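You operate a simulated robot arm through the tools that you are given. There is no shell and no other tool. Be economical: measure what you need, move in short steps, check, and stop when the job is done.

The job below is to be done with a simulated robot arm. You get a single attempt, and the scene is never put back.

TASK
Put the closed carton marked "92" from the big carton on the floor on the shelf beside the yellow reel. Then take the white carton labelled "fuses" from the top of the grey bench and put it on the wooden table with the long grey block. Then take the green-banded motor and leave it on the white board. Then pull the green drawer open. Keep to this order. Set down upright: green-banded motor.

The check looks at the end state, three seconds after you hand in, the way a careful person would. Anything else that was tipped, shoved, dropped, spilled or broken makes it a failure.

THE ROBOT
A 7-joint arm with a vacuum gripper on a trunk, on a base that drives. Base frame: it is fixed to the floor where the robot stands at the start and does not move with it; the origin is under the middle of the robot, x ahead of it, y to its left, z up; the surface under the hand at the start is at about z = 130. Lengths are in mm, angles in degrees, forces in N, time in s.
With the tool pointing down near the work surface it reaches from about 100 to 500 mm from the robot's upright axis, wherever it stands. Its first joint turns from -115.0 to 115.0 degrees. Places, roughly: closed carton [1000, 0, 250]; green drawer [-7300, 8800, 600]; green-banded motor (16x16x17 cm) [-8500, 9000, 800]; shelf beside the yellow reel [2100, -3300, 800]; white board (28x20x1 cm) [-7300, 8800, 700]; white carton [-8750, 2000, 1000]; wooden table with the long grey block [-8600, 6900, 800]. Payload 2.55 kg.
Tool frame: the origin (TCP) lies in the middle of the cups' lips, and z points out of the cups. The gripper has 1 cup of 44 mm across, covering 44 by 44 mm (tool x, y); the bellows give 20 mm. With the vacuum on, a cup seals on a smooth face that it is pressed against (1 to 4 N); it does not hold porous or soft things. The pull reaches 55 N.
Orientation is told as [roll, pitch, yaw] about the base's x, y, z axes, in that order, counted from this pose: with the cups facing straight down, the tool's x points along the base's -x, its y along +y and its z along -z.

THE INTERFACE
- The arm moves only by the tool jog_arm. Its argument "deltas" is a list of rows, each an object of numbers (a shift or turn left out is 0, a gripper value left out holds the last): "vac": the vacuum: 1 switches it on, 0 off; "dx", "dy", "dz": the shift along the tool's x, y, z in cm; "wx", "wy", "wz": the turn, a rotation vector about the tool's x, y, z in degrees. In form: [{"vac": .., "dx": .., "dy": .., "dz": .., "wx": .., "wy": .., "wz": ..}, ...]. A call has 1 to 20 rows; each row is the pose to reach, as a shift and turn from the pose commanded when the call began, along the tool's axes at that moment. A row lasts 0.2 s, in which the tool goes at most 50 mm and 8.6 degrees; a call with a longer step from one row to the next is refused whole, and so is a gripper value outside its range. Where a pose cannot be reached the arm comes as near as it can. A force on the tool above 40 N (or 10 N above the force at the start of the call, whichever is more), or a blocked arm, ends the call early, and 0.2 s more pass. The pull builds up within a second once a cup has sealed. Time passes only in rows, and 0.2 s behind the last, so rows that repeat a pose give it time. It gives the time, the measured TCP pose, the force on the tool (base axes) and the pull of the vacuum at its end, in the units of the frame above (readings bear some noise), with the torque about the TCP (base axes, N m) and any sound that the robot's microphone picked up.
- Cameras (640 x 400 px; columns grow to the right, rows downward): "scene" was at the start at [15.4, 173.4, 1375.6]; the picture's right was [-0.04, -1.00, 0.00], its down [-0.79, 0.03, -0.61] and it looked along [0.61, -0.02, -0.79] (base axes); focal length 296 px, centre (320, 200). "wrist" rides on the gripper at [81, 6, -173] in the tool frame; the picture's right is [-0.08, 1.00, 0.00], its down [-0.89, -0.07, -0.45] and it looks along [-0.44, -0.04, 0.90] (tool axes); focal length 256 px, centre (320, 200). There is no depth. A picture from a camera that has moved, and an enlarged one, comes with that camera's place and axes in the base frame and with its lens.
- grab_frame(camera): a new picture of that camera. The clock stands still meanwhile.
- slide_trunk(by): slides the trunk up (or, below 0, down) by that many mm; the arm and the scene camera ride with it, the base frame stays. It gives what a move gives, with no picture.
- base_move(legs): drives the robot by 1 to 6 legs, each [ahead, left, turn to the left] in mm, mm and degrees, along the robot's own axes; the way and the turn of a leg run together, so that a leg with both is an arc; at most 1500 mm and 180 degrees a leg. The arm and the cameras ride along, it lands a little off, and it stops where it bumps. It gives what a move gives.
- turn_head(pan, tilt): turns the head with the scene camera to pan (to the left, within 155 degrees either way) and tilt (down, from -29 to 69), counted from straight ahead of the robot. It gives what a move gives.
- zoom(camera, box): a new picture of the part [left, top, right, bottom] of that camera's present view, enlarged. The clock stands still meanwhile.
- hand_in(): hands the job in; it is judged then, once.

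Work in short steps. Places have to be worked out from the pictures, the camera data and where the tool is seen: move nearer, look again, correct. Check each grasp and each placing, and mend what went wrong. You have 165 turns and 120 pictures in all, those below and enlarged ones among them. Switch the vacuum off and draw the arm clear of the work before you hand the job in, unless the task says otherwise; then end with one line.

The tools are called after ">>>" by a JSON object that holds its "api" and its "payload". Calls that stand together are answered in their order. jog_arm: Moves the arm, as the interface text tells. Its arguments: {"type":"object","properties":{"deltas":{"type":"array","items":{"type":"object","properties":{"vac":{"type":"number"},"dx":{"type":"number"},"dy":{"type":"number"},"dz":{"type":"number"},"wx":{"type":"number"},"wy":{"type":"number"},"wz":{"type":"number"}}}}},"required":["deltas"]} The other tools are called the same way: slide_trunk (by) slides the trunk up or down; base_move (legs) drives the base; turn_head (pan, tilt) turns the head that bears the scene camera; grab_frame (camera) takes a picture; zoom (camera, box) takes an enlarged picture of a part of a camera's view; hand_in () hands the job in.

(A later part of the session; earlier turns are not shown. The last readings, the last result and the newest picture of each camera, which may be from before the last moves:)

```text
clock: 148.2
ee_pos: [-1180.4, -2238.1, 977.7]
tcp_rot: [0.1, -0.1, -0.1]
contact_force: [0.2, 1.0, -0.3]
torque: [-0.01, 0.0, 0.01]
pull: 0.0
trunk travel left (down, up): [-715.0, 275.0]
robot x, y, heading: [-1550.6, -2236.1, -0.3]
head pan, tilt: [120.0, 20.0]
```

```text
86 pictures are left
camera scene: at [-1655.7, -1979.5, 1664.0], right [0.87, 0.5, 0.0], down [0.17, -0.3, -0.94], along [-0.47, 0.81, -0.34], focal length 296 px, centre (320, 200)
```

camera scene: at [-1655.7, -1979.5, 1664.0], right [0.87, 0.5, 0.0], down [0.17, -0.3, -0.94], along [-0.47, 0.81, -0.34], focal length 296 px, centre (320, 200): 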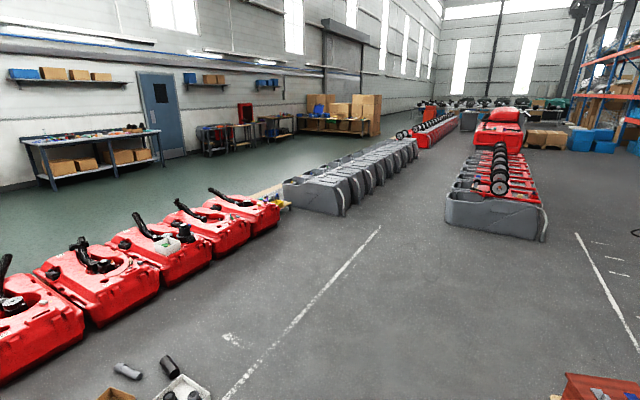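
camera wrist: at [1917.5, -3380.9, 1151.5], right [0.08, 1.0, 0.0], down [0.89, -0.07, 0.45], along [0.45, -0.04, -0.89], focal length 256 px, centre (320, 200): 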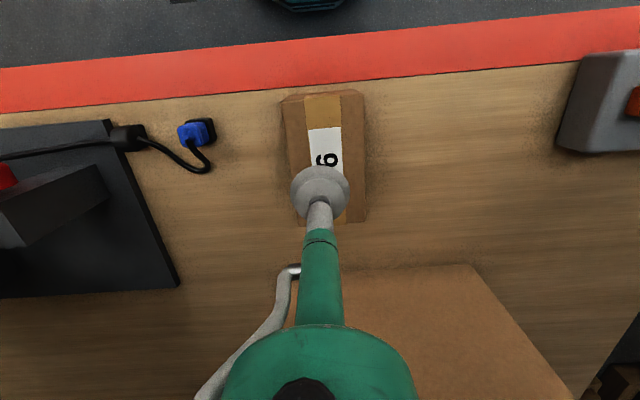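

Between the red and the grey rows lies a narrow gap with a small cart; I zoom to judge it.

>>> {"api": "zoom", "payload": {"camera": "scene", "box": [200, 150, 360, 250]}}

>>> {"api": "turn_head", "payload": {"pan": -155, "tilt": 20}}

>>> {"api": "grab_frame", "payload": {"camera": "scene"}}

```text
4.00 times, centred on (280, 200) of scene
camera zoom: at [-1655.7, -1979.5, 1664.0], right [0.87, 0.5, 0.0], down [0.17, -0.3, -0.94], along [-0.47, 0.81, -0.34], focal length 1183 px, centre (480, 200)
```

zoom: 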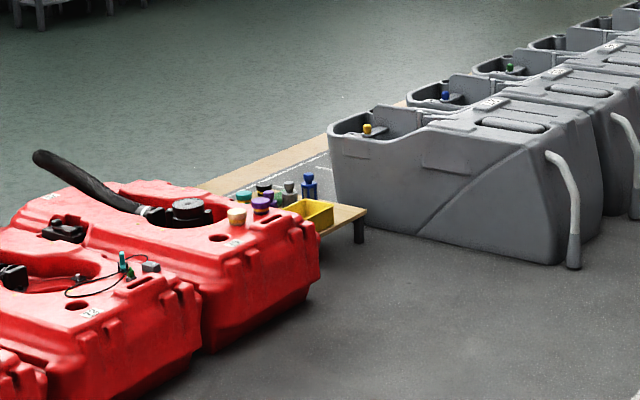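

```text
clock: 151.9
ee_pos: [-1181.1, -2238.8, 978.4]
tcp_rot: [0.0, -0.2, 0.0]
contact_force: [0.4, -0.6, 0.8]
torque: [0.03, -0.01, 0.02]
pull: 0.1
trunk travel left (down, up): [-715.0, 275.0]
robot x, y, heading: [-1549.5, -2235.5, -0.4]
head pan, tilt: [-154.7, 20.0]
```

```text
84 pictures are left
camera scene: at [-1693.5, -2100.0, 1664.0], right [-0.43, 0.9, 0.0], down [0.31, 0.15, -0.94], along [-0.85, -0.4, -0.34], focal length 296 px, centre (320, 200)
```

scene: 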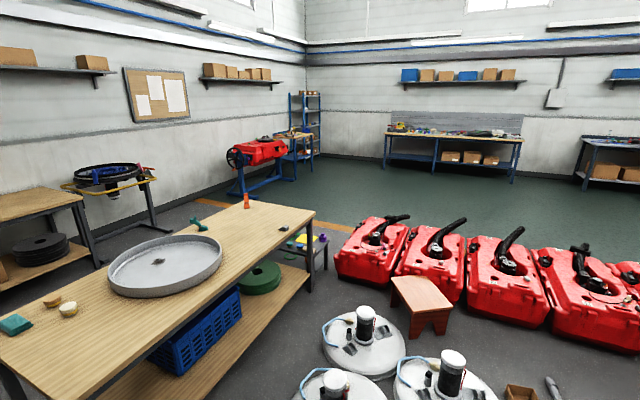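

Both ends of the red row are blocked, but the lane between the two machine rows (x≈-2630) is free and the target area lies at its end. I drive to its mouth.

>>> {"api": "base_move", "payload": {"legs": [[0, 0, 90], [1500, 0, 0], [1500, 0, 0], [0, 1080, 0]]}}

>>> {"api": "turn_head", "payload": {"pan": 0, "tilt": 15}}

>>> {"api": "grab_frame", "payload": {"camera": "scene"}}

```text
clock: 175.5
ee_pos: [-2792.9, 1088.6, 978.5]
tcp_rot: [0.0, -0.2, 92.9]
contact_force: [-1.2, 1.0, 0.5]
torque: [0.02, 0.02, 0.0]
pull: 0.0
trunk travel left (down, up): [-715.0, 275.0]
robot x, y, heading: [-2778.1, 716.5, 92.9]
head pan, tilt: [-154.7, 20.0]
```

```text
clock: 177.9
ee_pos: [-2792.5, 1088.0, 977.9]
tcp_rot: [0.0, -0.1, 92.9]
contact_force: [0.2, 0.1, -1.2]
torque: [0.01, -0.03, 0.01]
pull: 0.1
trunk travel left (down, up): [-715.0, 275.0]
robot x, y, heading: [-2776.1, 722.4, 92.8]
head pan, tilt: [0.0, 15.0]
```

```text
83 pictures are left
camera scene: at [-2954.4, 743.5, 1672.2], right [1.0, 0.05, 0.0], down [0.01, -0.26, -0.97], along [-0.05, 0.96, -0.26], focal length 296 px, centre (320, 200)
```

scene: 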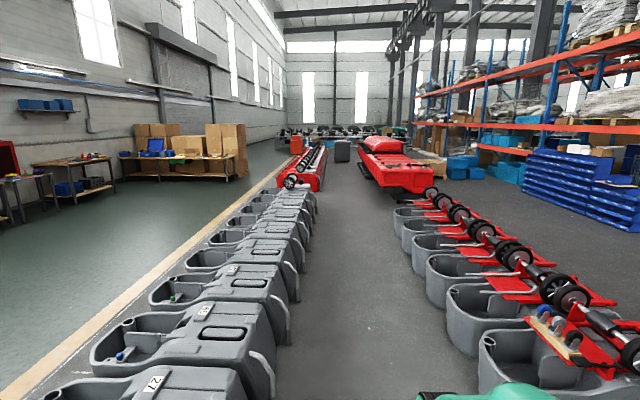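

The lane is clear. I zoom at the end of the grey row to see whether there is a gap before the red row.

>>> {"api": "zoom", "payload": {"camera": "scene", "box": [240, 120, 400, 220]}}

>>> {"api": "base_move", "payload": {"legs": [[0, -50, -2.8], [1500, 0, 0], [1500, 0, 0], [1000, 0, 0]]}}

>>> {"api": "grab_frame", "payload": {"camera": "scene"}}

```text
4.00 times, centred on (320, 170) of scene
camera zoom: at [-2954.4, 743.5, 1672.2], right [1.0, 0.05, 0.0], down [0.01, -0.26, -0.97], along [-0.05, 0.96, -0.26], focal length 1183 px, centre (320, 320)
```

zoom: 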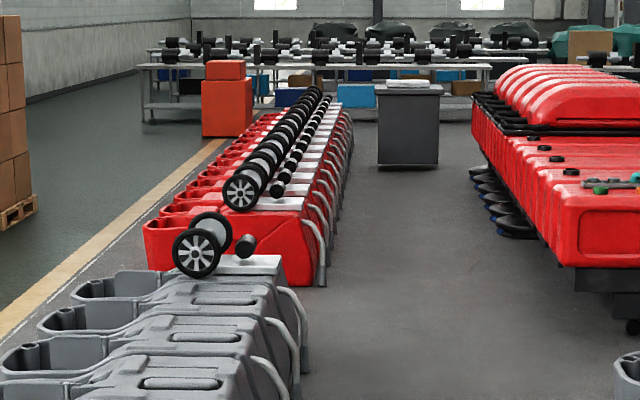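

```text
clock: 197.8
ee_pos: [-2713.4, 5123.2, 977.1]
tcp_rot: [-0.1, -0.2, 91.4]
contact_force: [0.1, 0.6, -0.7]
torque: [-0.03, 0.01, 0.01]
pull: 0.0
trunk travel left (down, up): [-715.0, 275.0]
robot x, y, heading: [-2708.1, 4755.9, 91.5]
head pan, tilt: [0.0, 15.0]
```

```text
81 pictures are left
camera scene: at [-2884.5, 4783.7, 1672.2], right [1.0, 0.02, 0.0], down [0.01, -0.26, -0.97], along [-0.02, 0.97, -0.26], focal length 296 px, centre (320, 200)
```

scene: 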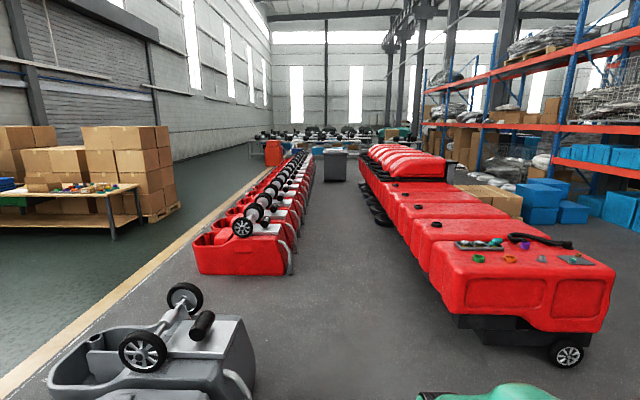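

There is a clear gap at y≈6450–7800. I drive to y≈7150, turn left and go through it.

>>> {"api": "base_move", "payload": {"legs": [[1500, 0, -1.5], [890, 0, 0], [0, 0, 90], [1500, 0, 0], [700, 0, 0]]}}

>>> {"api": "grab_frame", "payload": {"camera": "scene"}}

```text
clock: 224.0
ee_pos: [-5291.8, 7056.6, 977.6]
tcp_rot: [0.0, -0.2, -177.9]
contact_force: [-0.2, -0.1, -0.4]
torque: [0.01, -0.02, 0.01]
pull: 0.0
trunk travel left (down, up): [-715.0, 275.0]
robot x, y, heading: [-4927.5, 7067.4, -177.9]
head pan, tilt: [0.0, 15.0]
```

```text
80 pictures are left
camera scene: at [-4949.9, 6889.8, 1672.2], right [-0.04, 1.0, 0.0], down [0.26, 0.01, -0.97], along [-0.97, -0.04, -0.26], focal length 296 px, centre (320, 200)
```

scene: 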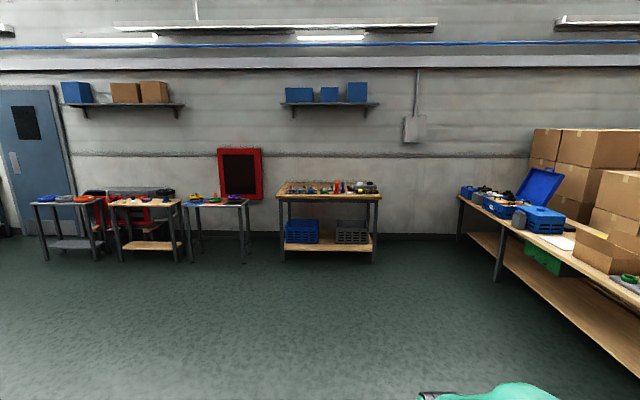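

The wooden table lies ahead and the bench with drawer on the right. I look left for the way to the grey bench.

>>> {"api": "turn_head", "payload": {"pan": 50, "tilt": 18}}

>>> {"api": "grab_frame", "payload": {"camera": "scene"}}

```text
clock: 225.2
ee_pos: [-5292.0, 7056.8, 977.4]
tcp_rot: [0.0, -0.2, -177.7]
contact_force: [0.2, 0.6, -0.2]
torque: [0.02, -0.02, -0.02]
pull: 0.0
trunk travel left (down, up): [-715.0, 275.0]
robot x, y, heading: [-4926.4, 7065.4, -177.7]
head pan, tilt: [50.0, 18.0]
```

```text
79 pictures are left
camera scene: at [-4913.2, 6819.7, 1667.3], right [-0.79, 0.61, 0.0], down [0.19, 0.24, -0.95], along [-0.58, -0.75, -0.31], focal length 296 px, centre (320, 200)
```

scene: 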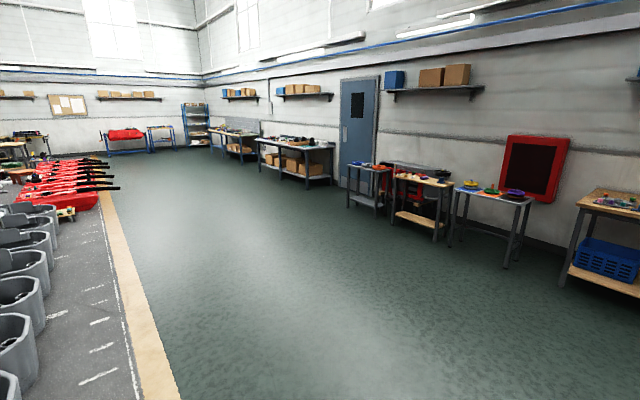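

The green floor is free. I drive to about (-7430, 2560), facing the wall.

>>> {"api": "base_move", "payload": {"legs": [[1500, 0, -2.2], [950, 0, 0], [0, 1500, 0], [0, 1500, 0], [0, 1500, 0]]}}

>>> {"api": "turn_head", "payload": {"pan": 15, "tilt": 25}}

>>> {"api": "grab_frame", "payload": {"camera": "scene"}}

```text
clock: 258.0
ee_pos: [-7672.5, 2543.2, 977.7]
tcp_rot: [0.1, -0.2, -177.5]
contact_force: [0.0, -0.3, -0.3]
torque: [0.0, 0.01, 0.01]
pull: 0.0
trunk travel left (down, up): [-715.0, 275.0]
robot x, y, heading: [-7306.5, 2553.6, -177.5]
head pan, tilt: [50.0, 18.0]
```

```text
clock: 259.0
ee_pos: [-7670.6, 2543.3, 978.4]
tcp_rot: [0.0, -0.2, -177.6]
contact_force: [-0.1, 0.1, 0.2]
torque: [0.01, 0.03, 0.0]
pull: 0.0
trunk travel left (down, up): [-715.0, 275.0]
robot x, y, heading: [-7301.1, 2555.5, -177.5]
head pan, tilt: [15.0, 25.0]
```

```text
78 pictures are left
camera scene: at [-7322.8, 2355.1, 1656.0], right [-0.3, 0.95, 0.0], down [0.4, 0.13, -0.91], along [-0.86, -0.27, -0.42], focal length 296 px, centre (320, 200)
```

scene: 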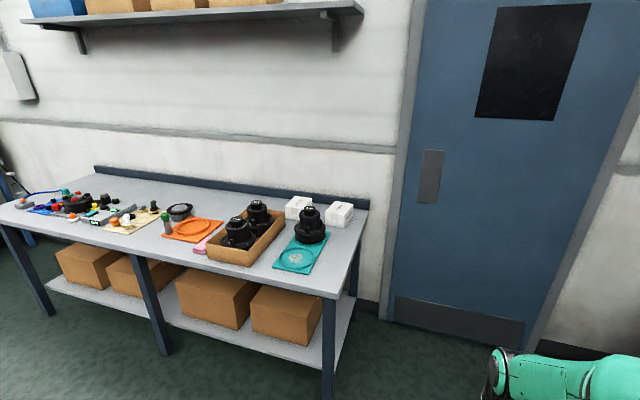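

Two white cartons stand on the bench's right end; I zoom to read the labels.

>>> {"api": "zoom", "payload": {"camera": "scene", "box": [230, 170, 390, 290]}}

```text
3.33 times, centred on (310, 230) of scene
camera zoom: at [-7322.8, 2355.1, 1656.0], right [-0.3, 0.95, 0.0], down [0.4, 0.13, -0.91], along [-0.86, -0.27, -0.42], focal length 986 px, centre (353, 100)
```

zoom: 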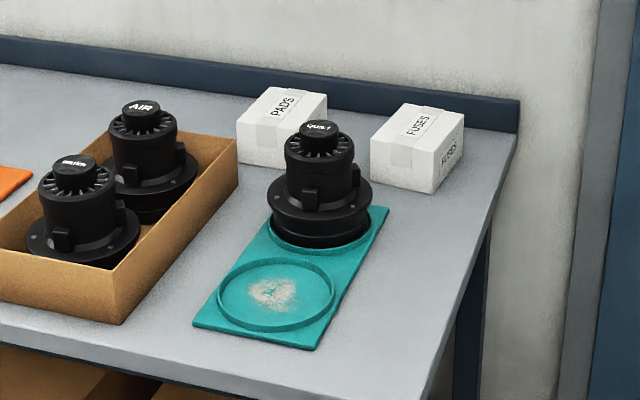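

"FUSES" is the right-hand one, at about (-8640, 2045), near the bench's right end. I will come from the door side facing along the bench: raise, turn, and move there.

>>> {"api": "slide_trunk", "payload": {"by": 200}}

>>> {"api": "base_move", "payload": {"legs": [[0, 0, 87.5], [-300, 0, 0], [0, -1200, 0]]}}

>>> {"api": "turn_head", "payload": {"pan": 0, "tilt": 45}}

>>> {"api": "grab_frame", "payload": {"camera": "scene"}}

```text
clock: 261.2
ee_pos: [-7670.8, 2543.4, 1178.0]
tcp_rot: [-0.1, -0.1, -177.5]
contact_force: [0.6, -0.5, 0.2]
torque: [0.01, 0.03, 0.01]
pull: 0.2
trunk travel left (down, up): [-915.0, 75.0]
robot x, y, heading: [-7303.1, 2558.7, -177.5]
head pan, tilt: [15.0, 25.0]
```

```text
clock: 272.7
ee_pos: [-8489.3, 2444.9, 1179.3]
tcp_rot: [0.0, -0.2, -87.6]
contact_force: [0.0, -0.7, -0.2]
torque: [0.0, -0.01, 0.0]
pull: 0.1
trunk travel left (down, up): [-915.0, 75.0]
robot x, y, heading: [-8501.9, 2812.4, -87.4]
head pan, tilt: [15.0, 25.0]
```

```text
clock: 273.5
ee_pos: [-8488.4, 2444.0, 1178.5]
tcp_rot: [0.0, -0.2, -87.6]
contact_force: [-0.8, -0.1, 0.4]
torque: [-0.03, 0.01, -0.02]
pull: 0.0
trunk travel left (down, up): [-915.0, 75.0]
robot x, y, heading: [-8503.7, 2816.5, -87.5]
head pan, tilt: [0.0, 45.0]
```

```text
76 pictures are left
camera scene: at [-8324.8, 2798.7, 1825.4], right [-1.0, -0.04, 0.0], down [-0.03, 0.71, -0.71], along [0.03, -0.71, -0.71], focal length 296 px, centre (320, 200)
```

scene: 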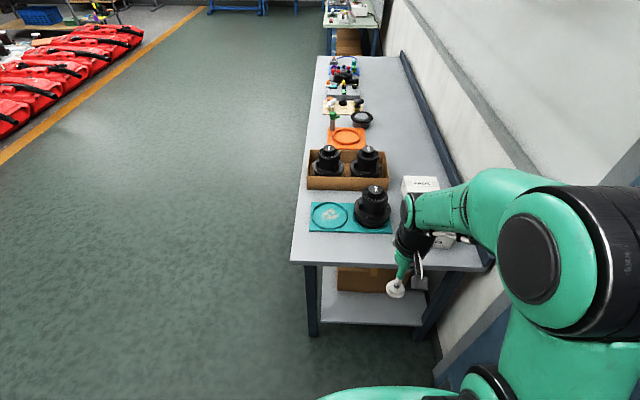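

The wrist camera should show the carton; I take a look.

>>> {"api": "grab_frame", "payload": {"camera": "wrist"}}

```text
75 pictures are left
camera wrist: at [-8485.6, 2526.7, 1350.0], right [1.0, -0.04, 0.0], down [-0.03, -0.89, 0.45], along [-0.02, -0.45, -0.89], focal length 256 px, centre (320, 200)
```

wrist: 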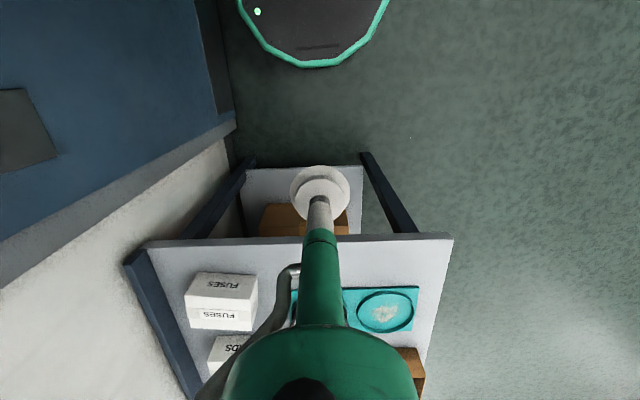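

The fuses carton's top is at about (-8745, 2015, 932). I move the robot to about (-8620, 2490).

>>> {"api": "base_move", "payload": {"legs": [[0, 0, -2.5], [0, -115, 0], [300, 0, 0]]}}

>>> {"api": "grab_frame", "payload": {"camera": "wrist"}}

```text
clock: 276.8
ee_pos: [-8616.0, 2146.3, 1178.7]
tcp_rot: [0.1, -0.3, -89.6]
contact_force: [0.2, -0.1, -0.3]
torque: [0.02, 0.02, 0.01]
pull: 0.0
trunk travel left (down, up): [-915.0, 75.0]
robot x, y, heading: [-8618.4, 2515.8, -89.3]
head pan, tilt: [0.0, 45.0]
```

```text
74 pictures are left
camera wrist: at [-8609.2, 2228.9, 1350.0], right [1.0, -0.07, 0.0], down [-0.06, -0.89, 0.45], along [-0.03, -0.45, -0.89], focal length 256 px, centre (320, 200)
```

wrist: 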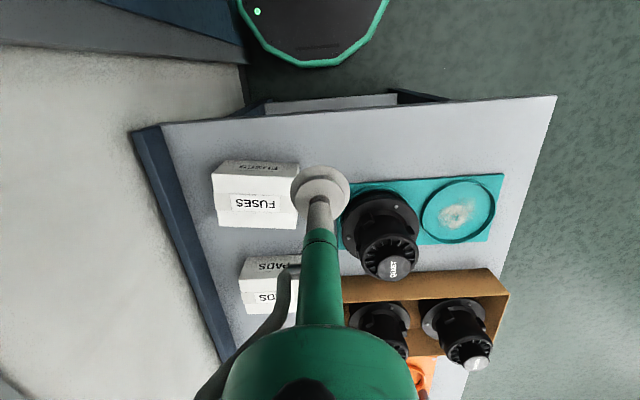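

The top centre is at (-8742, 2026). I advance 30 mm, move the tool over it, and descend to just above.

>>> {"api": "base_move", "payload": {"legs": [[30, 0, 0]]}}

>>> {"api": "jog_arm", "payload": {"deltas": [{"dx": -3, "dy": -3}, {"dx": -6, "dy": -6}, {"dx": -8, "dy": -9}, {"dx": -9, "dy": -12.4}, {"dx": -9, "dy": -12.4, "dz": 4}, {"dx": -9, "dy": -12.4, "dz": 8}, {"dx": -9, "dy": -12.4, "dz": 12}, {"dx": -9, "dy": -12.4, "dz": 16}]}}

>>> {"api": "grab_frame", "payload": {"camera": "wrist"}}

```text
clock: 277.6
ee_pos: [-8615.8, 2119.5, 1179.6]
tcp_rot: [0.1, -0.4, -89.6]
contact_force: [0.7, -0.4, -0.5]
torque: [-0.03, -0.03, 0.01]
pull: 0.1
trunk travel left (down, up): [-915.0, 75.0]
robot x, y, heading: [-8614.8, 2489.5, -89.4]
head pan, tilt: [0.0, 45.0]
```

```text
clock: 279.4
ee_pos: [-8740.4, 2023.8, 1015.7]
tcp_rot: [0.0, -0.3, -89.6]
contact_force: [-0.1, -1.4, -0.2]
torque: [0.0, 0.0, -0.01]
pull: 0.1
trunk travel left (down, up): [-915.0, 75.0]
robot x, y, heading: [-8617.7, 2488.1, -90.0]
head pan, tilt: [0.0, 45.0]
```

```text
73 pictures are left
camera wrist: at [-8734.2, 2106.8, 1188.6], right [1.0, -0.07, 0.0], down [-0.06, -0.89, 0.45], along [-0.03, -0.45, -0.89], focal length 256 px, centre (320, 200)
```

wrist: 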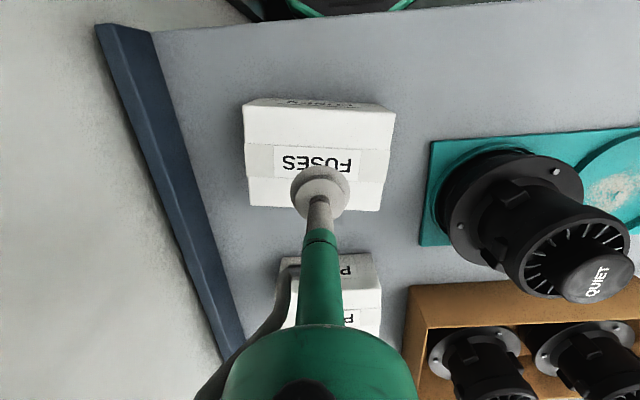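

Well centred. I descend to contact with vacuum on.

>>> {"api": "jog_arm", "payload": {"deltas": [{"vac": 1, "dz": 3}, {"dz": 5.5}, {"dz": 6.5}, {"dz": 7.1}, {"dz": 7.7}, {"dz": 8.3}, {"dz": 8.9}, {"dz": 8.9}]}}

```text
clock: 281.2
ee_pos: [-8738.5, 2025.6, 931.3]
tcp_rot: [0.0, -0.4, -89.6]
contact_force: [1.0, 0.7, 3.3]
torque: [0.02, 0.08, -0.01]
pull: 54.7
trunk travel left (down, up): [-915.0, 75.0]
robot x, y, heading: [-8614.1, 2483.0, -89.3]
head pan, tilt: [0.0, 45.0]
```

Sealed at z≈931. I lift 18 cm and check.

>>> {"api": "jog_arm", "payload": {"deltas": [{"dz": -1}, {"dz": -3}, {"dz": -6}, {"dz": -10}, {"dz": -14}, {"dz": -18}]}}

>>> {"api": "grab_frame", "payload": {"camera": "wrist"}}

```text
clock: 282.6
ee_pos: [-8741.2, 2028.0, 1109.9]
tcp_rot: [0.0, -0.3, -89.6]
contact_force: [0.1, 0.4, -1.7]
torque: [-0.02, -0.03, -0.02]
pull: 54.9
trunk travel left (down, up): [-915.0, 75.0]
robot x, y, heading: [-8617.1, 2485.5, -89.4]
head pan, tilt: [0.0, 45.0]
```

```text
72 pictures are left
camera wrist: at [-8733.6, 2110.4, 1282.4], right [1.0, -0.07, 0.0], down [-0.06, -0.89, 0.45], along [-0.03, -0.45, -0.89], focal length 256 px, centre (320, 200)
```

wrist: 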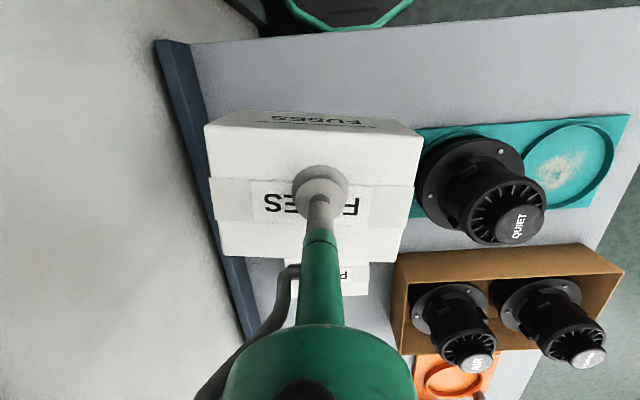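

The carton is held. I back away, turn to face the wall again, and drive right to the wooden table.

>>> {"api": "base_move", "payload": {"legs": [[-800, 0, 0], [0, 1250, 0], [0, 0, -90.6], [0, -1500, 0], [0, -1500, 0], [0, -300, 0]]}}

>>> {"api": "turn_head", "payload": {"pan": 0, "tilt": 25}}

>>> {"api": "grab_frame", "payload": {"camera": "scene"}}

```text
clock: 287.3
ee_pos: [-8807.0, 2799.1, 1109.4]
tcp_rot: [0.1, -0.2, -92.9]
contact_force: [0.0, -0.2, -2.0]
torque: [0.02, -0.01, -0.03]
pull: 54.7
trunk travel left (down, up): [-915.0, 75.0]
robot x, y, heading: [-8656.4, 3253.0, -93.1]
head pan, tilt: [0.0, 45.0]
stopped in leg 2: the robot was blocked; the commanded pose is now the measured one
```

```text
clock: 288.1
ee_pos: [-8805.0, 2799.9, 1109.7]
tcp_rot: [0.0, -0.1, -92.9]
contact_force: [-0.2, 0.0, -2.5]
torque: [0.0, 0.01, 0.01]
pull: 54.9
trunk travel left (down, up): [-915.0, 75.0]
robot x, y, heading: [-8656.8, 3249.0, -93.0]
head pan, tilt: [0.0, 25.0]
```

```text
71 pictures are left
camera scene: at [-8480.7, 3208.8, 1855.9], right [-1.0, 0.05, 0.0], down [0.02, 0.42, -0.91], along [-0.05, -0.9, -0.42], focal length 296 px, centre (320, 200)
```

scene: 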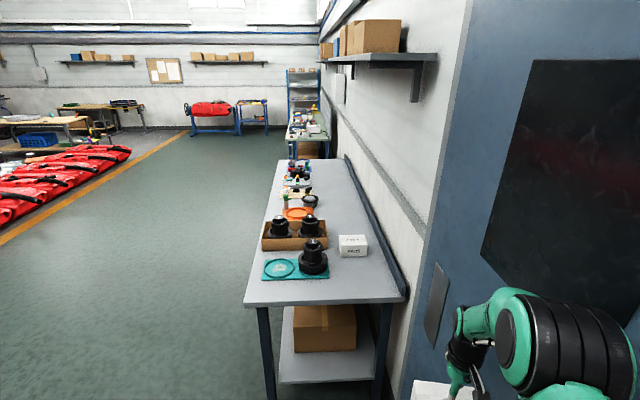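

The sideways drive was blocked; I look left and behind for the cause.

>>> {"api": "turn_head", "payload": {"pan": 80, "tilt": 50}}

>>> {"api": "grab_frame", "payload": {"camera": "scene"}}

>>> {"api": "turn_head", "payload": {"pan": 150, "tilt": 45}}

>>> {"api": "grab_frame", "payload": {"camera": "scene"}}

```text
clock: 289.6
ee_pos: [-8808.0, 2798.9, 1109.0]
tcp_rot: [0.1, -0.2, -92.9]
contact_force: [-0.3, -0.2, -2.5]
torque: [0.05, -0.03, -0.03]
pull: 54.2
trunk travel left (down, up): [-915.0, 75.0]
robot x, y, heading: [-8652.0, 3251.3, -93.0]
head pan, tilt: [80.0, 50.0]
```

```text
70 pictures are left
camera scene: at [-8401.0, 3283.4, 1818.5], right [-0.22, -0.97, 0.0], down [-0.75, 0.17, -0.64], along [0.63, -0.14, -0.77], focal length 296 px, centre (320, 200)
```

scene: 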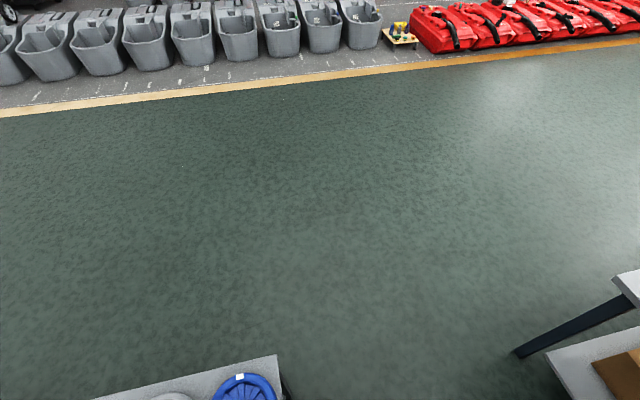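

```text
clock: 291.1
ee_pos: [-8805.9, 2798.8, 1110.0]
tcp_rot: [-0.1, -0.3, -92.9]
contact_force: [1.1, -0.1, -1.7]
torque: [0.05, -0.02, 0.01]
pull: 54.6
trunk travel left (down, up): [-915.0, 75.0]
robot x, y, heading: [-8656.0, 3249.3, -93.0]
head pan, tilt: [150.0, 45.0]
```

```text
69 pictures are left
camera scene: at [-8431.7, 3368.9, 1825.4], right [0.84, -0.54, 0.0], down [-0.38, -0.59, -0.71], along [0.38, 0.59, -0.71], focal length 296 px, centre (320, 200)
```

scene: 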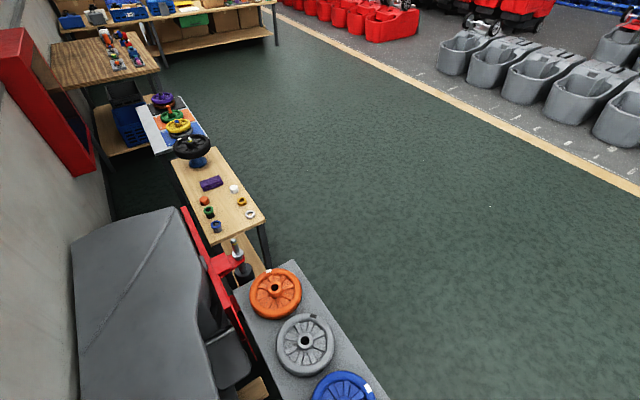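

My back touched the small grey table behind, whose edge is at y≈3400. I go forward 280 before moving sideways, then take the trip in steps with lateral clearance.

>>> {"api": "base_move", "payload": {"legs": [[280, 0, 0], [0, 0, 3], [0, 1280, 0]]}}

>>> {"api": "grab_frame", "payload": {"camera": "scene"}}

```text
clock: 299.4
ee_pos: [-7536.1, 2508.9, 1109.6]
tcp_rot: [0.0, -0.2, -90.3]
contact_force: [0.5, 0.0, -1.4]
torque: [0.05, -0.02, -0.01]
pull: 54.9
trunk travel left (down, up): [-915.0, 75.0]
robot x, y, heading: [-7404.2, 2967.2, -90.1]
head pan, tilt: [150.0, 45.0]
```

```text
68 pictures are left
camera scene: at [-7188.6, 3096.0, 1825.4], right [0.86, -0.5, 0.0], down [-0.36, -0.61, -0.71], along [0.36, 0.61, -0.71], focal length 296 px, centre (320, 200)
```

scene: 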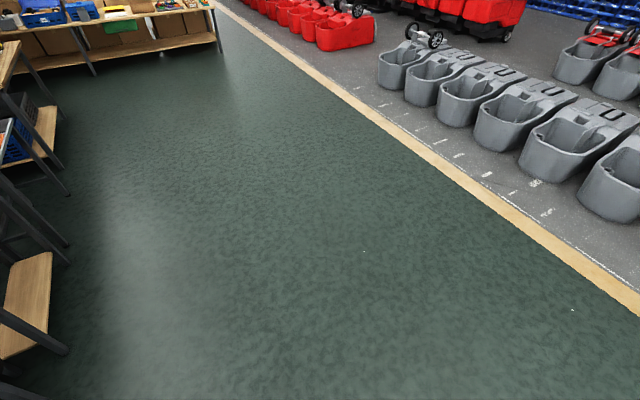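

Tables' front legs are at x≈-8110. I keep to x≈-7250, turn to face the wall and drive right to y≈6650.

>>> {"api": "base_move", "payload": {"legs": [[0, 150, 0], [0, 0, -90], [0, -1500, 0], [0, -1500, 0], [0, -650, 0]]}}

>>> {"api": "turn_head", "payload": {"pan": 0, "tilt": 30}}

>>> {"api": "grab_frame", "payload": {"camera": "scene"}}

```text
clock: 321.8
ee_pos: [-7853.9, 6707.4, 1109.1]
tcp_rot: [0.0, -0.2, -177.3]
contact_force: [-0.4, -0.1, -2.4]
torque: [-0.02, 0.0, -0.02]
pull: 54.8
trunk travel left (down, up): [-915.0, 75.0]
robot x, y, heading: [-7385.6, 6601.8, -177.1]
head pan, tilt: [150.0, 45.0]
```

```text
clock: 324.1
ee_pos: [-7853.0, 6708.8, 1108.9]
tcp_rot: [-0.1, -0.1, -177.3]
contact_force: [-0.2, 0.7, -1.9]
torque: [-0.02, -0.06, -0.01]
pull: 54.7
trunk travel left (down, up): [-915.0, 75.0]
robot x, y, heading: [-7391.5, 6599.7, -177.4]
head pan, tilt: [0.0, 30.0]
```

```text
67 pictures are left
camera scene: at [-7411.2, 6423.6, 1848.0], right [-0.05, 1.0, 0.0], down [0.5, 0.02, -0.87], along [-0.86, -0.04, -0.5], focal length 296 px, centre (320, 200)
```

scene: 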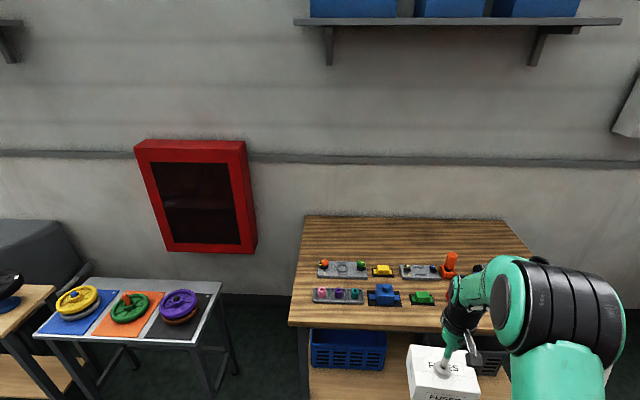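

I look with the wrist camera at the table's contents and free areas.

>>> {"api": "grab_frame", "payload": {"camera": "wrist"}}

>>> {"api": "zoom", "payload": {"camera": "scene", "box": [280, 200, 600, 400]}}

```text
66 pictures are left
camera wrist: at [-7771.2, 6705.9, 1281.5], right [-0.03, -1.0, 0.0], down [-0.89, 0.03, 0.45], along [-0.45, 0.01, -0.89], focal length 256 px, centre (320, 200)
```

wrist: 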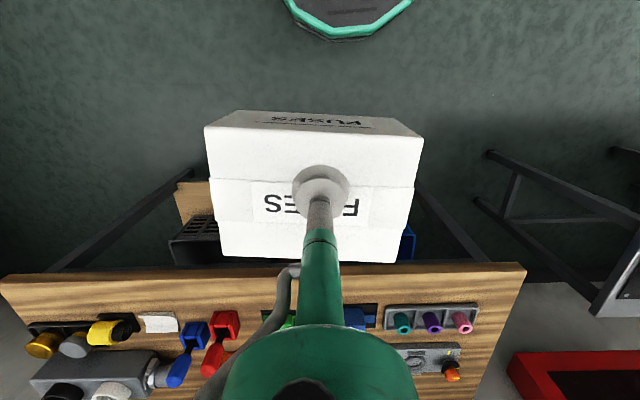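

```text
2.00 times, centred on (440, 300) of scene
camera zoom: at [-7411.2, 6423.6, 1848.0], right [-0.05, 1.0, 0.0], down [0.5, 0.02, -0.87], along [-0.86, -0.04, -0.5], focal length 592 px, centre (80, 0)
```

zoom: 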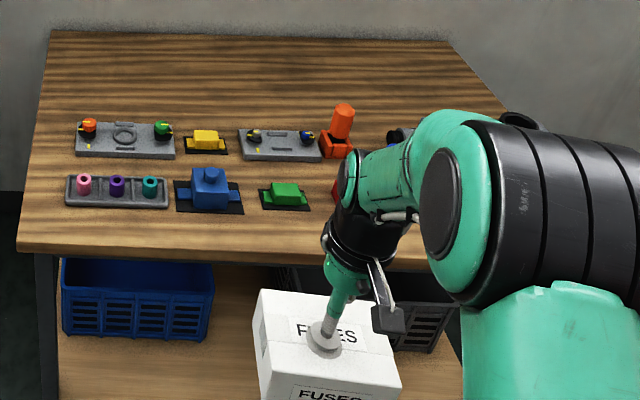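

The strip in front of the parts is scarcely deeper than the carton, so I want to see the right part of the table, which can be reached from its right end. I drive right and look.

>>> {"api": "base_move", "payload": {"legs": [[0, 0, -2.6], [0, -1300, 0]]}}

>>> {"api": "turn_head", "payload": {"pan": 35, "tilt": 35}}

>>> {"api": "grab_frame", "payload": {"camera": "scene"}}

```text
clock: 331.1
ee_pos: [-7860.0, 8026.9, 1109.7]
tcp_rot: [0.1, -0.2, -179.3]
contact_force: [-0.2, -0.2, -2.9]
torque: [-0.02, -0.01, -0.02]
pull: 54.8
trunk travel left (down, up): [-915.0, 75.0]
robot x, y, heading: [-7403.1, 7902.8, -179.4]
head pan, tilt: [0.0, 30.0]
```

```text
clock: 332.1
ee_pos: [-7859.7, 8026.0, 1109.5]
tcp_rot: [-0.1, -0.1, -179.3]
contact_force: [-0.3, -0.2, -1.9]
torque: [-0.04, -0.03, 0.02]
pull: 54.2
trunk travel left (down, up): [-915.0, 75.0]
robot x, y, heading: [-7399.1, 7904.4, -179.3]
head pan, tilt: [35.0, 35.0]
```

```text
64 pictures are left
camera scene: at [-7409.3, 7676.9, 1840.2], right [-0.58, 0.81, 0.0], down [0.47, 0.33, -0.82], along [-0.67, -0.48, -0.57], focal length 296 px, centre (320, 200)
```

scene: 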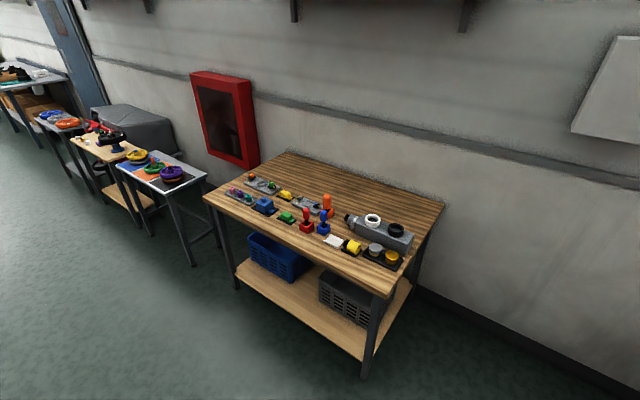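

>>> {"api": "zoom", "payload": {"camera": "scene", "box": [200, 140, 460, 300]}}

```text
2.46 times, centred on (330, 220) of scene
camera zoom: at [-7409.3, 7676.9, 1840.2], right [-0.58, 0.81, 0.0], down [0.47, 0.33, -0.82], along [-0.67, -0.48, -0.57], focal length 728 px, centre (295, 151)
```

zoom: 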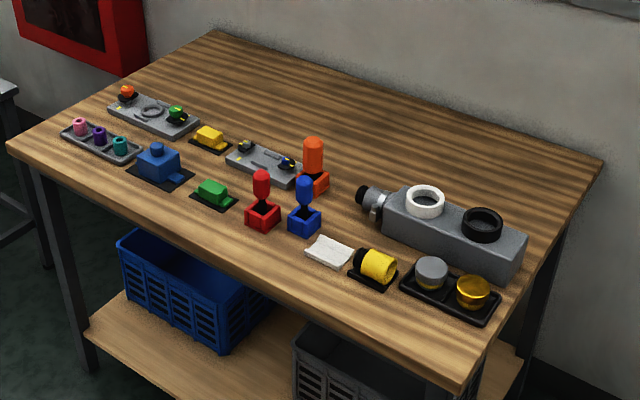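

The back right part of the table, behind the long grey block, is free: target about (-8740, 7330). I turn to face along the wall and drive beside the table's right end.

>>> {"api": "base_move", "payload": {"legs": [[0, 0, 89.3], [0, -1210, 0]]}}

>>> {"api": "turn_head", "payload": {"pan": 0, "tilt": 50}}

>>> {"api": "grab_frame", "payload": {"camera": "scene"}}

>>> {"api": "grab_frame", "payload": {"camera": "wrist"}}

```text
clock: 341.9
ee_pos: [-8733.4, 7481.7, 1108.7]
tcp_rot: [-0.1, -0.2, -92.1]
contact_force: [0.0, -0.1, -2.1]
torque: [0.04, -0.03, 0.01]
pull: 54.5
trunk travel left (down, up): [-915.0, 75.0]
robot x, y, heading: [-8591.5, 7934.7, -92.2]
head pan, tilt: [35.0, 35.0]
```

```text
clock: 342.9
ee_pos: [-8733.3, 7482.3, 1109.3]
tcp_rot: [0.0, -0.2, -92.1]
contact_force: [-0.2, 0.1, -3.4]
torque: [0.01, -0.07, 0.04]
pull: 54.9
trunk travel left (down, up): [-915.0, 75.0]
robot x, y, heading: [-8590.2, 7940.0, -92.3]
head pan, tilt: [0.0, 50.0]
```

```text
62 pictures are left
camera scene: at [-8412.4, 7911.4, 1818.5], right [-1.0, 0.03, 0.0], down [0.03, 0.77, -0.64], along [-0.02, -0.64, -0.77], focal length 296 px, centre (320, 200)
```

scene: 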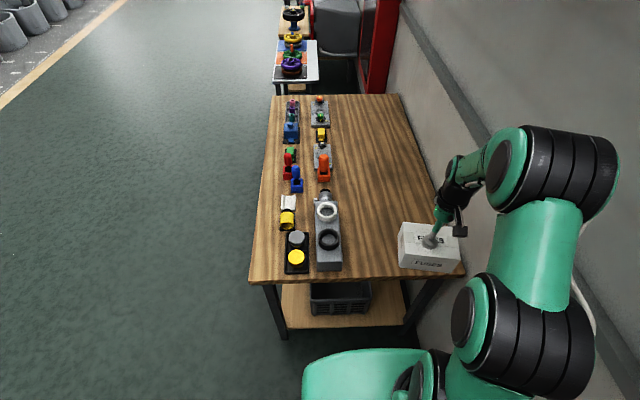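

```text
61 pictures are left
camera wrist: at [-8722.7, 7563.8, 1281.4], right [0.99, -0.11, 0.0], down [-0.1, -0.89, 0.45], along [-0.05, -0.45, -0.89], focal length 256 px, centre (320, 200)
```

wrist: 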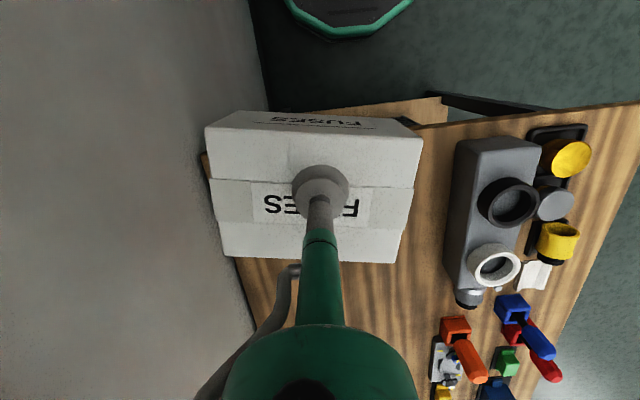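

The tool is centred between block and wall. I drive ahead 150 so the carton is well over the table.

>>> {"api": "base_move", "payload": {"legs": [[150, 0, 0]]}}

>>> {"api": "jog_arm", "payload": {"deltas": [{"dz": 4}, {"dz": 8}, {"dz": 12}, {"dz": 15}, {"dz": 17}]}}

>>> {"api": "grab_frame", "payload": {"camera": "wrist"}}

```text
clock: 344.2
ee_pos: [-8738.3, 7331.6, 1109.4]
tcp_rot: [0.0, -0.1, -92.1]
contact_force: [0.1, 0.1, -2.6]
torque: [0.06, -0.05, 0.0]
pull: 55.4
trunk travel left (down, up): [-915.0, 75.0]
robot x, y, heading: [-8590.4, 7785.8, -92.2]
head pan, tilt: [0.0, 50.0]
```

```text
clock: 345.4
ee_pos: [-8738.5, 7332.1, 939.8]
tcp_rot: [-0.1, -0.1, -92.1]
contact_force: [-0.3, 0.1, -2.5]
torque: [0.04, -0.03, -0.01]
pull: 54.9
trunk travel left (down, up): [-915.0, 75.0]
robot x, y, heading: [-8595.1, 7786.5, -92.0]
head pan, tilt: [0.0, 50.0]
```

```text
60 pictures are left
camera wrist: at [-8728.3, 7412.9, 1111.3], right [0.99, -0.12, 0.0], down [-0.1, -0.89, 0.45], along [-0.05, -0.44, -0.89], focal length 256 px, centre (320, 200)
```

wrist: 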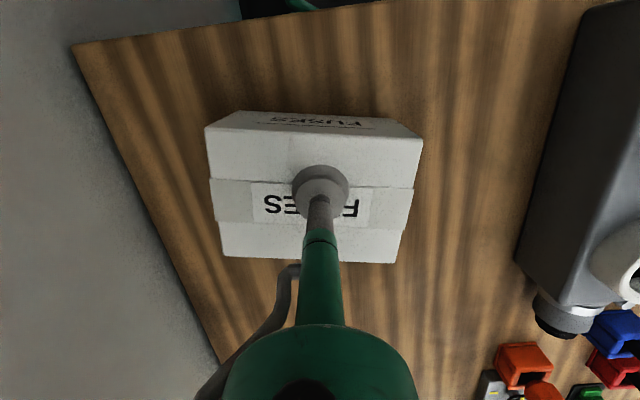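

Free all around. I lower slowly until contact.

>>> {"api": "jog_arm", "payload": {"deltas": [{"dz": 1}, {"dz": 2}, {"dz": 3}, {"dz": 3.5}, {"dz": 4}, {"dz": 4.5}, {"dz": 5}, {"dz": 5.5}]}}

```text
clock: 346.1
ee_pos: [-8739.3, 7328.2, 924.3]
tcp_rot: [-0.2, -0.6, -92.1]
contact_force: [3.9, 11.7, 30.9]
torque: [-0.02, 0.05, 0.02]
pull: 55.0
trunk travel left (down, up): [-915.0, 75.0]
robot x, y, heading: [-8595.2, 7787.7, -92.3]
head pan, tilt: [0.0, 50.0]
stopped in row 3: the force on the tool passed its limit at 41 N (the readings are from after the stop); the commanded pose is now the measured one
```

Contact with the table at tool z≈924. I relieve, release and rise.

>>> {"api": "jog_arm", "payload": {"deltas": [{"dz": -0.4}, {"dz": -0.8}, {"vac": 0, "dz": -0.8}, {"vac": 0, "dz": -0.8}, {"vac": 0, "dz": -0.8}, {"dz": -1.5}, {"dz": -3}, {"dz": -6}, {"dz": -10}, {"dz": -14}, {"dz": -18}]}}

>>> {"api": "grab_frame", "payload": {"camera": "wrist"}}

```text
clock: 348.5
ee_pos: [-8737.8, 7332.6, 1102.2]
tcp_rot: [-0.1, -0.6, -92.0]
contact_force: [0.6, 0.4, -0.1]
torque: [-0.05, 0.02, -0.01]
pull: 0.1
trunk travel left (down, up): [-915.0, 75.0]
robot x, y, heading: [-8596.6, 7781.3, -92.0]
head pan, tilt: [0.0, 50.0]
```

```text
59 pictures are left
camera wrist: at [-8727.5, 7415.2, 1273.0], right [0.99, -0.12, 0.0], down [-0.1, -0.88, 0.46], along [-0.05, -0.45, -0.89], focal length 256 px, centre (320, 200)
```

wrist: 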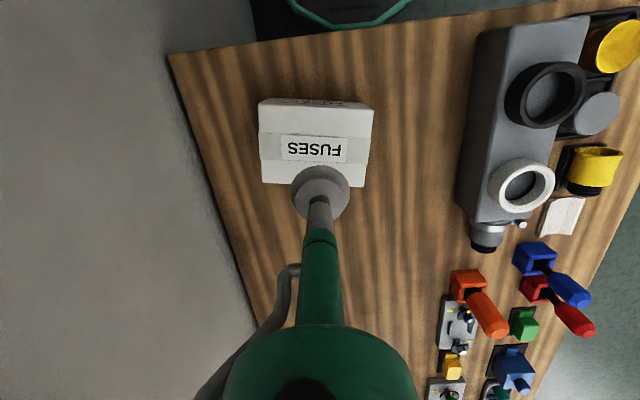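

The fuses carton stands upright on the table. I move off to the left and turn to face the bench with the motor and drawer.

>>> {"api": "base_move", "payload": {"legs": [[0, 900, 0], [0, 0, 180]]}}

>>> {"api": "turn_head", "payload": {"pan": 0, "tilt": 40}}

>>> {"api": "grab_frame", "payload": {"camera": "scene"}}

```text
clock: 360.8
ee_pos: [-7582.8, 8221.3, 1100.2]
tcp_rot: [-0.1, -0.5, 92.3]
contact_force: [1.0, 0.7, -0.4]
torque: [0.01, 0.0, 0.0]
pull: 0.0
trunk travel left (down, up): [-915.0, 75.0]
robot x, y, heading: [-7695.3, 7755.2, 92.4]
head pan, tilt: [0.0, 50.0]
```

```text
clock: 361.5
ee_pos: [-7583.2, 8221.8, 1101.3]
tcp_rot: [-0.1, -0.6, 92.3]
contact_force: [-0.8, 0.3, -0.4]
torque: [0.0, -0.01, 0.02]
pull: 0.1
trunk travel left (down, up): [-915.0, 75.0]
robot x, y, heading: [-7690.8, 7753.4, 92.6]
head pan, tilt: [0.0, 40.0]
```

```text
58 pictures are left
camera scene: at [-7869.4, 7775.1, 1832.6], right [1.0, 0.04, 0.0], down [0.03, -0.64, -0.77], along [-0.03, 0.77, -0.64], focal length 296 px, centre (320, 200)
```

scene: 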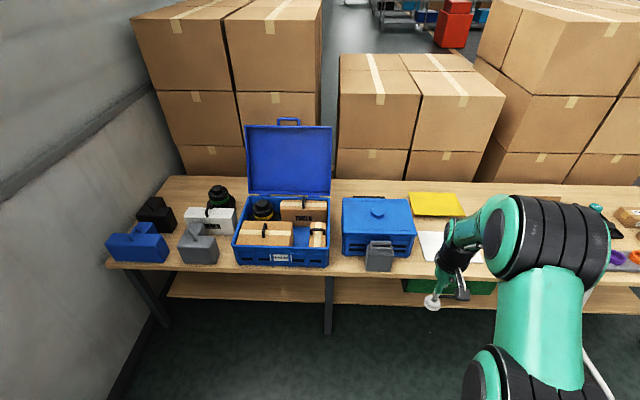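

>>> {"api": "zoom", "payload": {"camera": "scene", "box": [90, 160, 350, 320]}}

>>> {"api": "zoom", "payload": {"camera": "scene", "box": [330, 160, 590, 320]}}

```text
2.46 times, centred on (220, 240) of scene
camera zoom: at [-7869.4, 7775.1, 1832.6], right [1.0, 0.04, 0.0], down [0.03, -0.64, -0.77], along [-0.03, 0.77, -0.64], focal length 728 px, centre (566, 102)
```

zoom: 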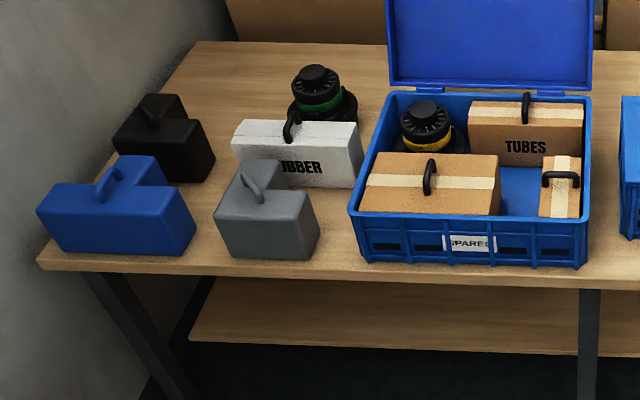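

```text
2.46 times, centred on (460, 240) of scene
camera zoom: at [-7869.4, 7775.1, 1832.6], right [1.0, 0.04, 0.0], down [0.03, -0.64, -0.77], along [-0.03, 0.77, -0.64], focal length 728 px, centre (-25, 102)
```

zoom: 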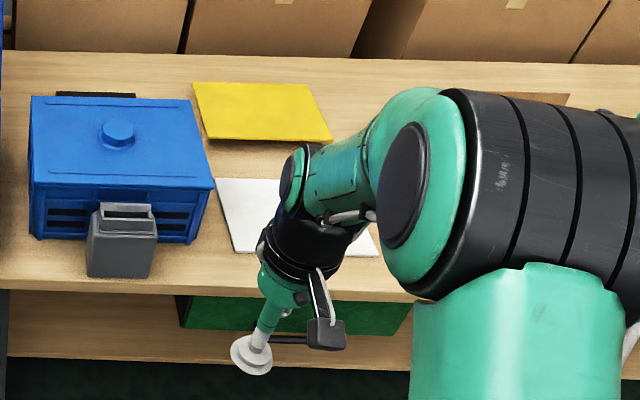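

The green-banded motor stands at the back, about (-8390, 8860), behind the white "RUBBER" case; reach is critical. I test how far the arm can extend at this height, in free space.

>>> {"api": "jog_arm", "payload": {"deltas": [{"dx": -3, "wy": 0.3}, {"dx": -6, "wy": 0.6}, {"dx": -9, "wy": 0.6}, {"dx": -12, "wy": 0.6}, {"dx": -15, "wy": 0.6}, {"dx": -18, "wy": 0.6}]}}

>>> {"api": "grab_frame", "payload": {"camera": "wrist"}}

```text
clock: 362.9
ee_pos: [-7594.0, 8366.0, 1091.1]
tcp_rot: [-0.2, 0.0, 92.4]
contact_force: [-0.8, 0.1, 0.0]
torque: [0.04, -0.03, -0.02]
pull: 0.1
out of reach, approached as far as the arm can: row 5, 6
trunk travel left (down, up): [-915.0, 75.0]
robot x, y, heading: [-7693.6, 7758.7, 92.4]
head pan, tilt: [0.0, 40.0]
```

```text
55 pictures are left
camera wrist: at [-7595.9, 8285.6, 1263.7], right [-1.0, 0.04, 0.0], down [0.03, 0.89, 0.45], along [0.02, 0.45, -0.89], focal length 256 px, centre (320, 200)
```

wrist: 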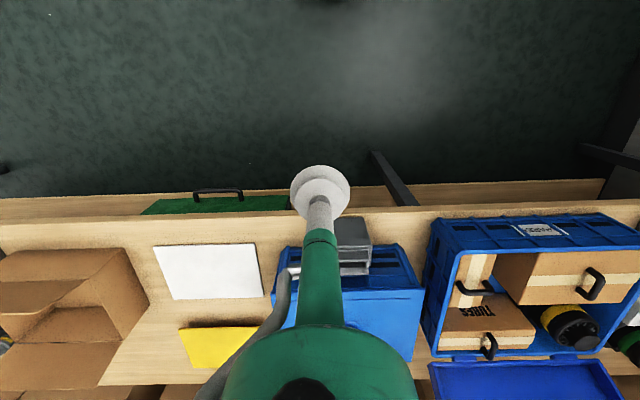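

Reach is 615 mm here and should grow lower down. I drive sideways to x≈-8390 in front of the motor and look again.

>>> {"api": "jog_arm", "payload": {"deltas": [{"dx": 3}, {"dx": 6}, {"dx": 10, "dz": -5}]}}

>>> {"api": "base_move", "payload": {"legs": [[0, 0, -2.4], [0, 690, 0]]}}

>>> {"api": "grab_frame", "payload": {"camera": "wrist"}}

>>> {"api": "grab_frame", "payload": {"camera": "scene"}}

```text
refused: row 3 steps farther than a row can; nothing moved
```

```text
clock: 367.1
ee_pos: [-8258.5, 8364.5, 1092.1]
tcp_rot: [-0.2, -0.1, 89.6]
contact_force: [-0.1, -0.2, -0.8]
torque: [0.02, -0.02, -0.03]
pull: 0.2
trunk travel left (down, up): [-915.0, 75.0]
robot x, y, heading: [-8389.2, 7762.3, 89.7]
head pan, tilt: [0.0, 40.0]
```

```text
54 pictures are left
camera wrist: at [-8265.4, 8284.8, 1263.6], right [-1.0, 0.09, 0.0], down [0.08, 0.89, 0.45], along [0.04, 0.45, -0.89], focal length 256 px, centre (320, 200)
```

wrist: 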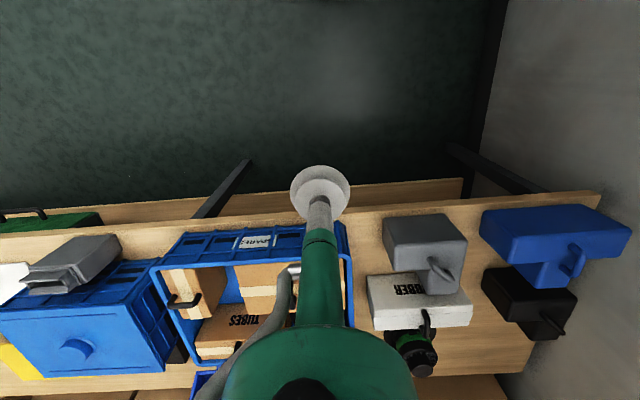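

```text
53 pictures are left
camera scene: at [-8563.3, 7786.7, 1832.6], right [1.0, -0.01, 0.0], down [0.0, -0.64, -0.77], along [0.01, 0.77, -0.64], focal length 296 px, centre (320, 200)
```

scene: 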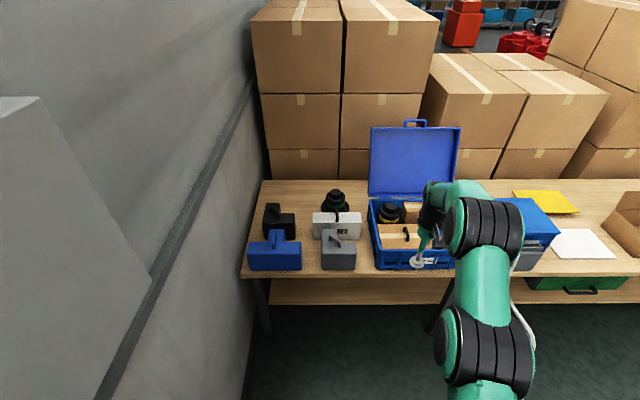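

Triangulating again, the bench top is at z≈690, its front edge at y≈8608, and the motor at about (-8465, 9000) with its top near z=860. I line up the robot and arm with it and advance.

>>> {"api": "base_move", "payload": {"legs": [[0, 75, 0]]}}

>>> {"api": "jog_arm", "payload": {"deltas": [{"dy": 4, "dx": 1}, {"dy": 8, "dx": 2}, {"dy": 12, "dx": 2}, {"dy": 13, "dx": 2}]}}

>>> {"api": "base_move", "payload": {"legs": [[420, 0, 0]]}}

>>> {"api": "grab_frame", "payload": {"camera": "wrist"}}

```text
clock: 368.1
ee_pos: [-8334.1, 8365.2, 1091.9]
tcp_rot: [-0.1, 0.0, 89.6]
contact_force: [-0.2, 0.4, -0.5]
torque: [-0.03, -0.07, 0.02]
pull: 0.1
trunk travel left (down, up): [-915.0, 75.0]
robot x, y, heading: [-8457.9, 7758.9, 89.5]
head pan, tilt: [0.0, 40.0]
```

```text
clock: 369.1
ee_pos: [-8462.0, 8346.6, 1089.9]
tcp_rot: [-0.1, 0.0, 89.5]
contact_force: [0.7, 0.3, 0.2]
torque: [0.02, 0.0, -0.04]
pull: 0.1
trunk travel left (down, up): [-915.0, 75.0]
robot x, y, heading: [-8461.8, 7762.9, 89.8]
head pan, tilt: [0.0, 40.0]
```

```text
clock: 371.7
ee_pos: [-8461.3, 8767.0, 1089.6]
tcp_rot: [-0.3, -0.1, 89.7]
contact_force: [0.0, 0.5, -0.4]
torque: [-0.01, -0.01, -0.02]
pull: 0.1
trunk travel left (down, up): [-915.0, 75.0]
robot x, y, heading: [-8458.2, 8180.8, 89.9]
head pan, tilt: [0.0, 40.0]
```

```text
52 pictures are left
camera wrist: at [-8468.3, 8687.5, 1262.0], right [-1.0, 0.08, 0.0], down [0.07, 0.89, 0.45], along [0.04, 0.44, -0.89], focal length 256 px, centre (320, 200)
```

wrist: 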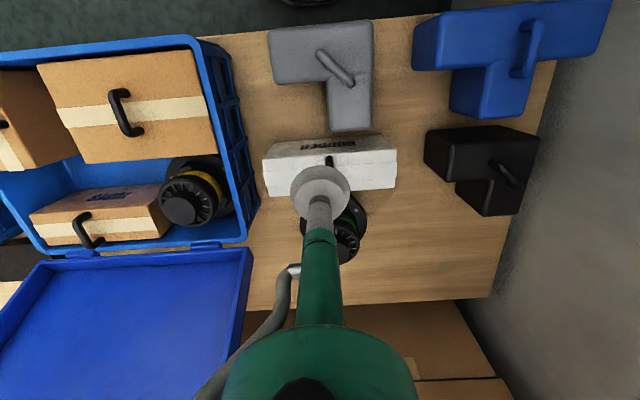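

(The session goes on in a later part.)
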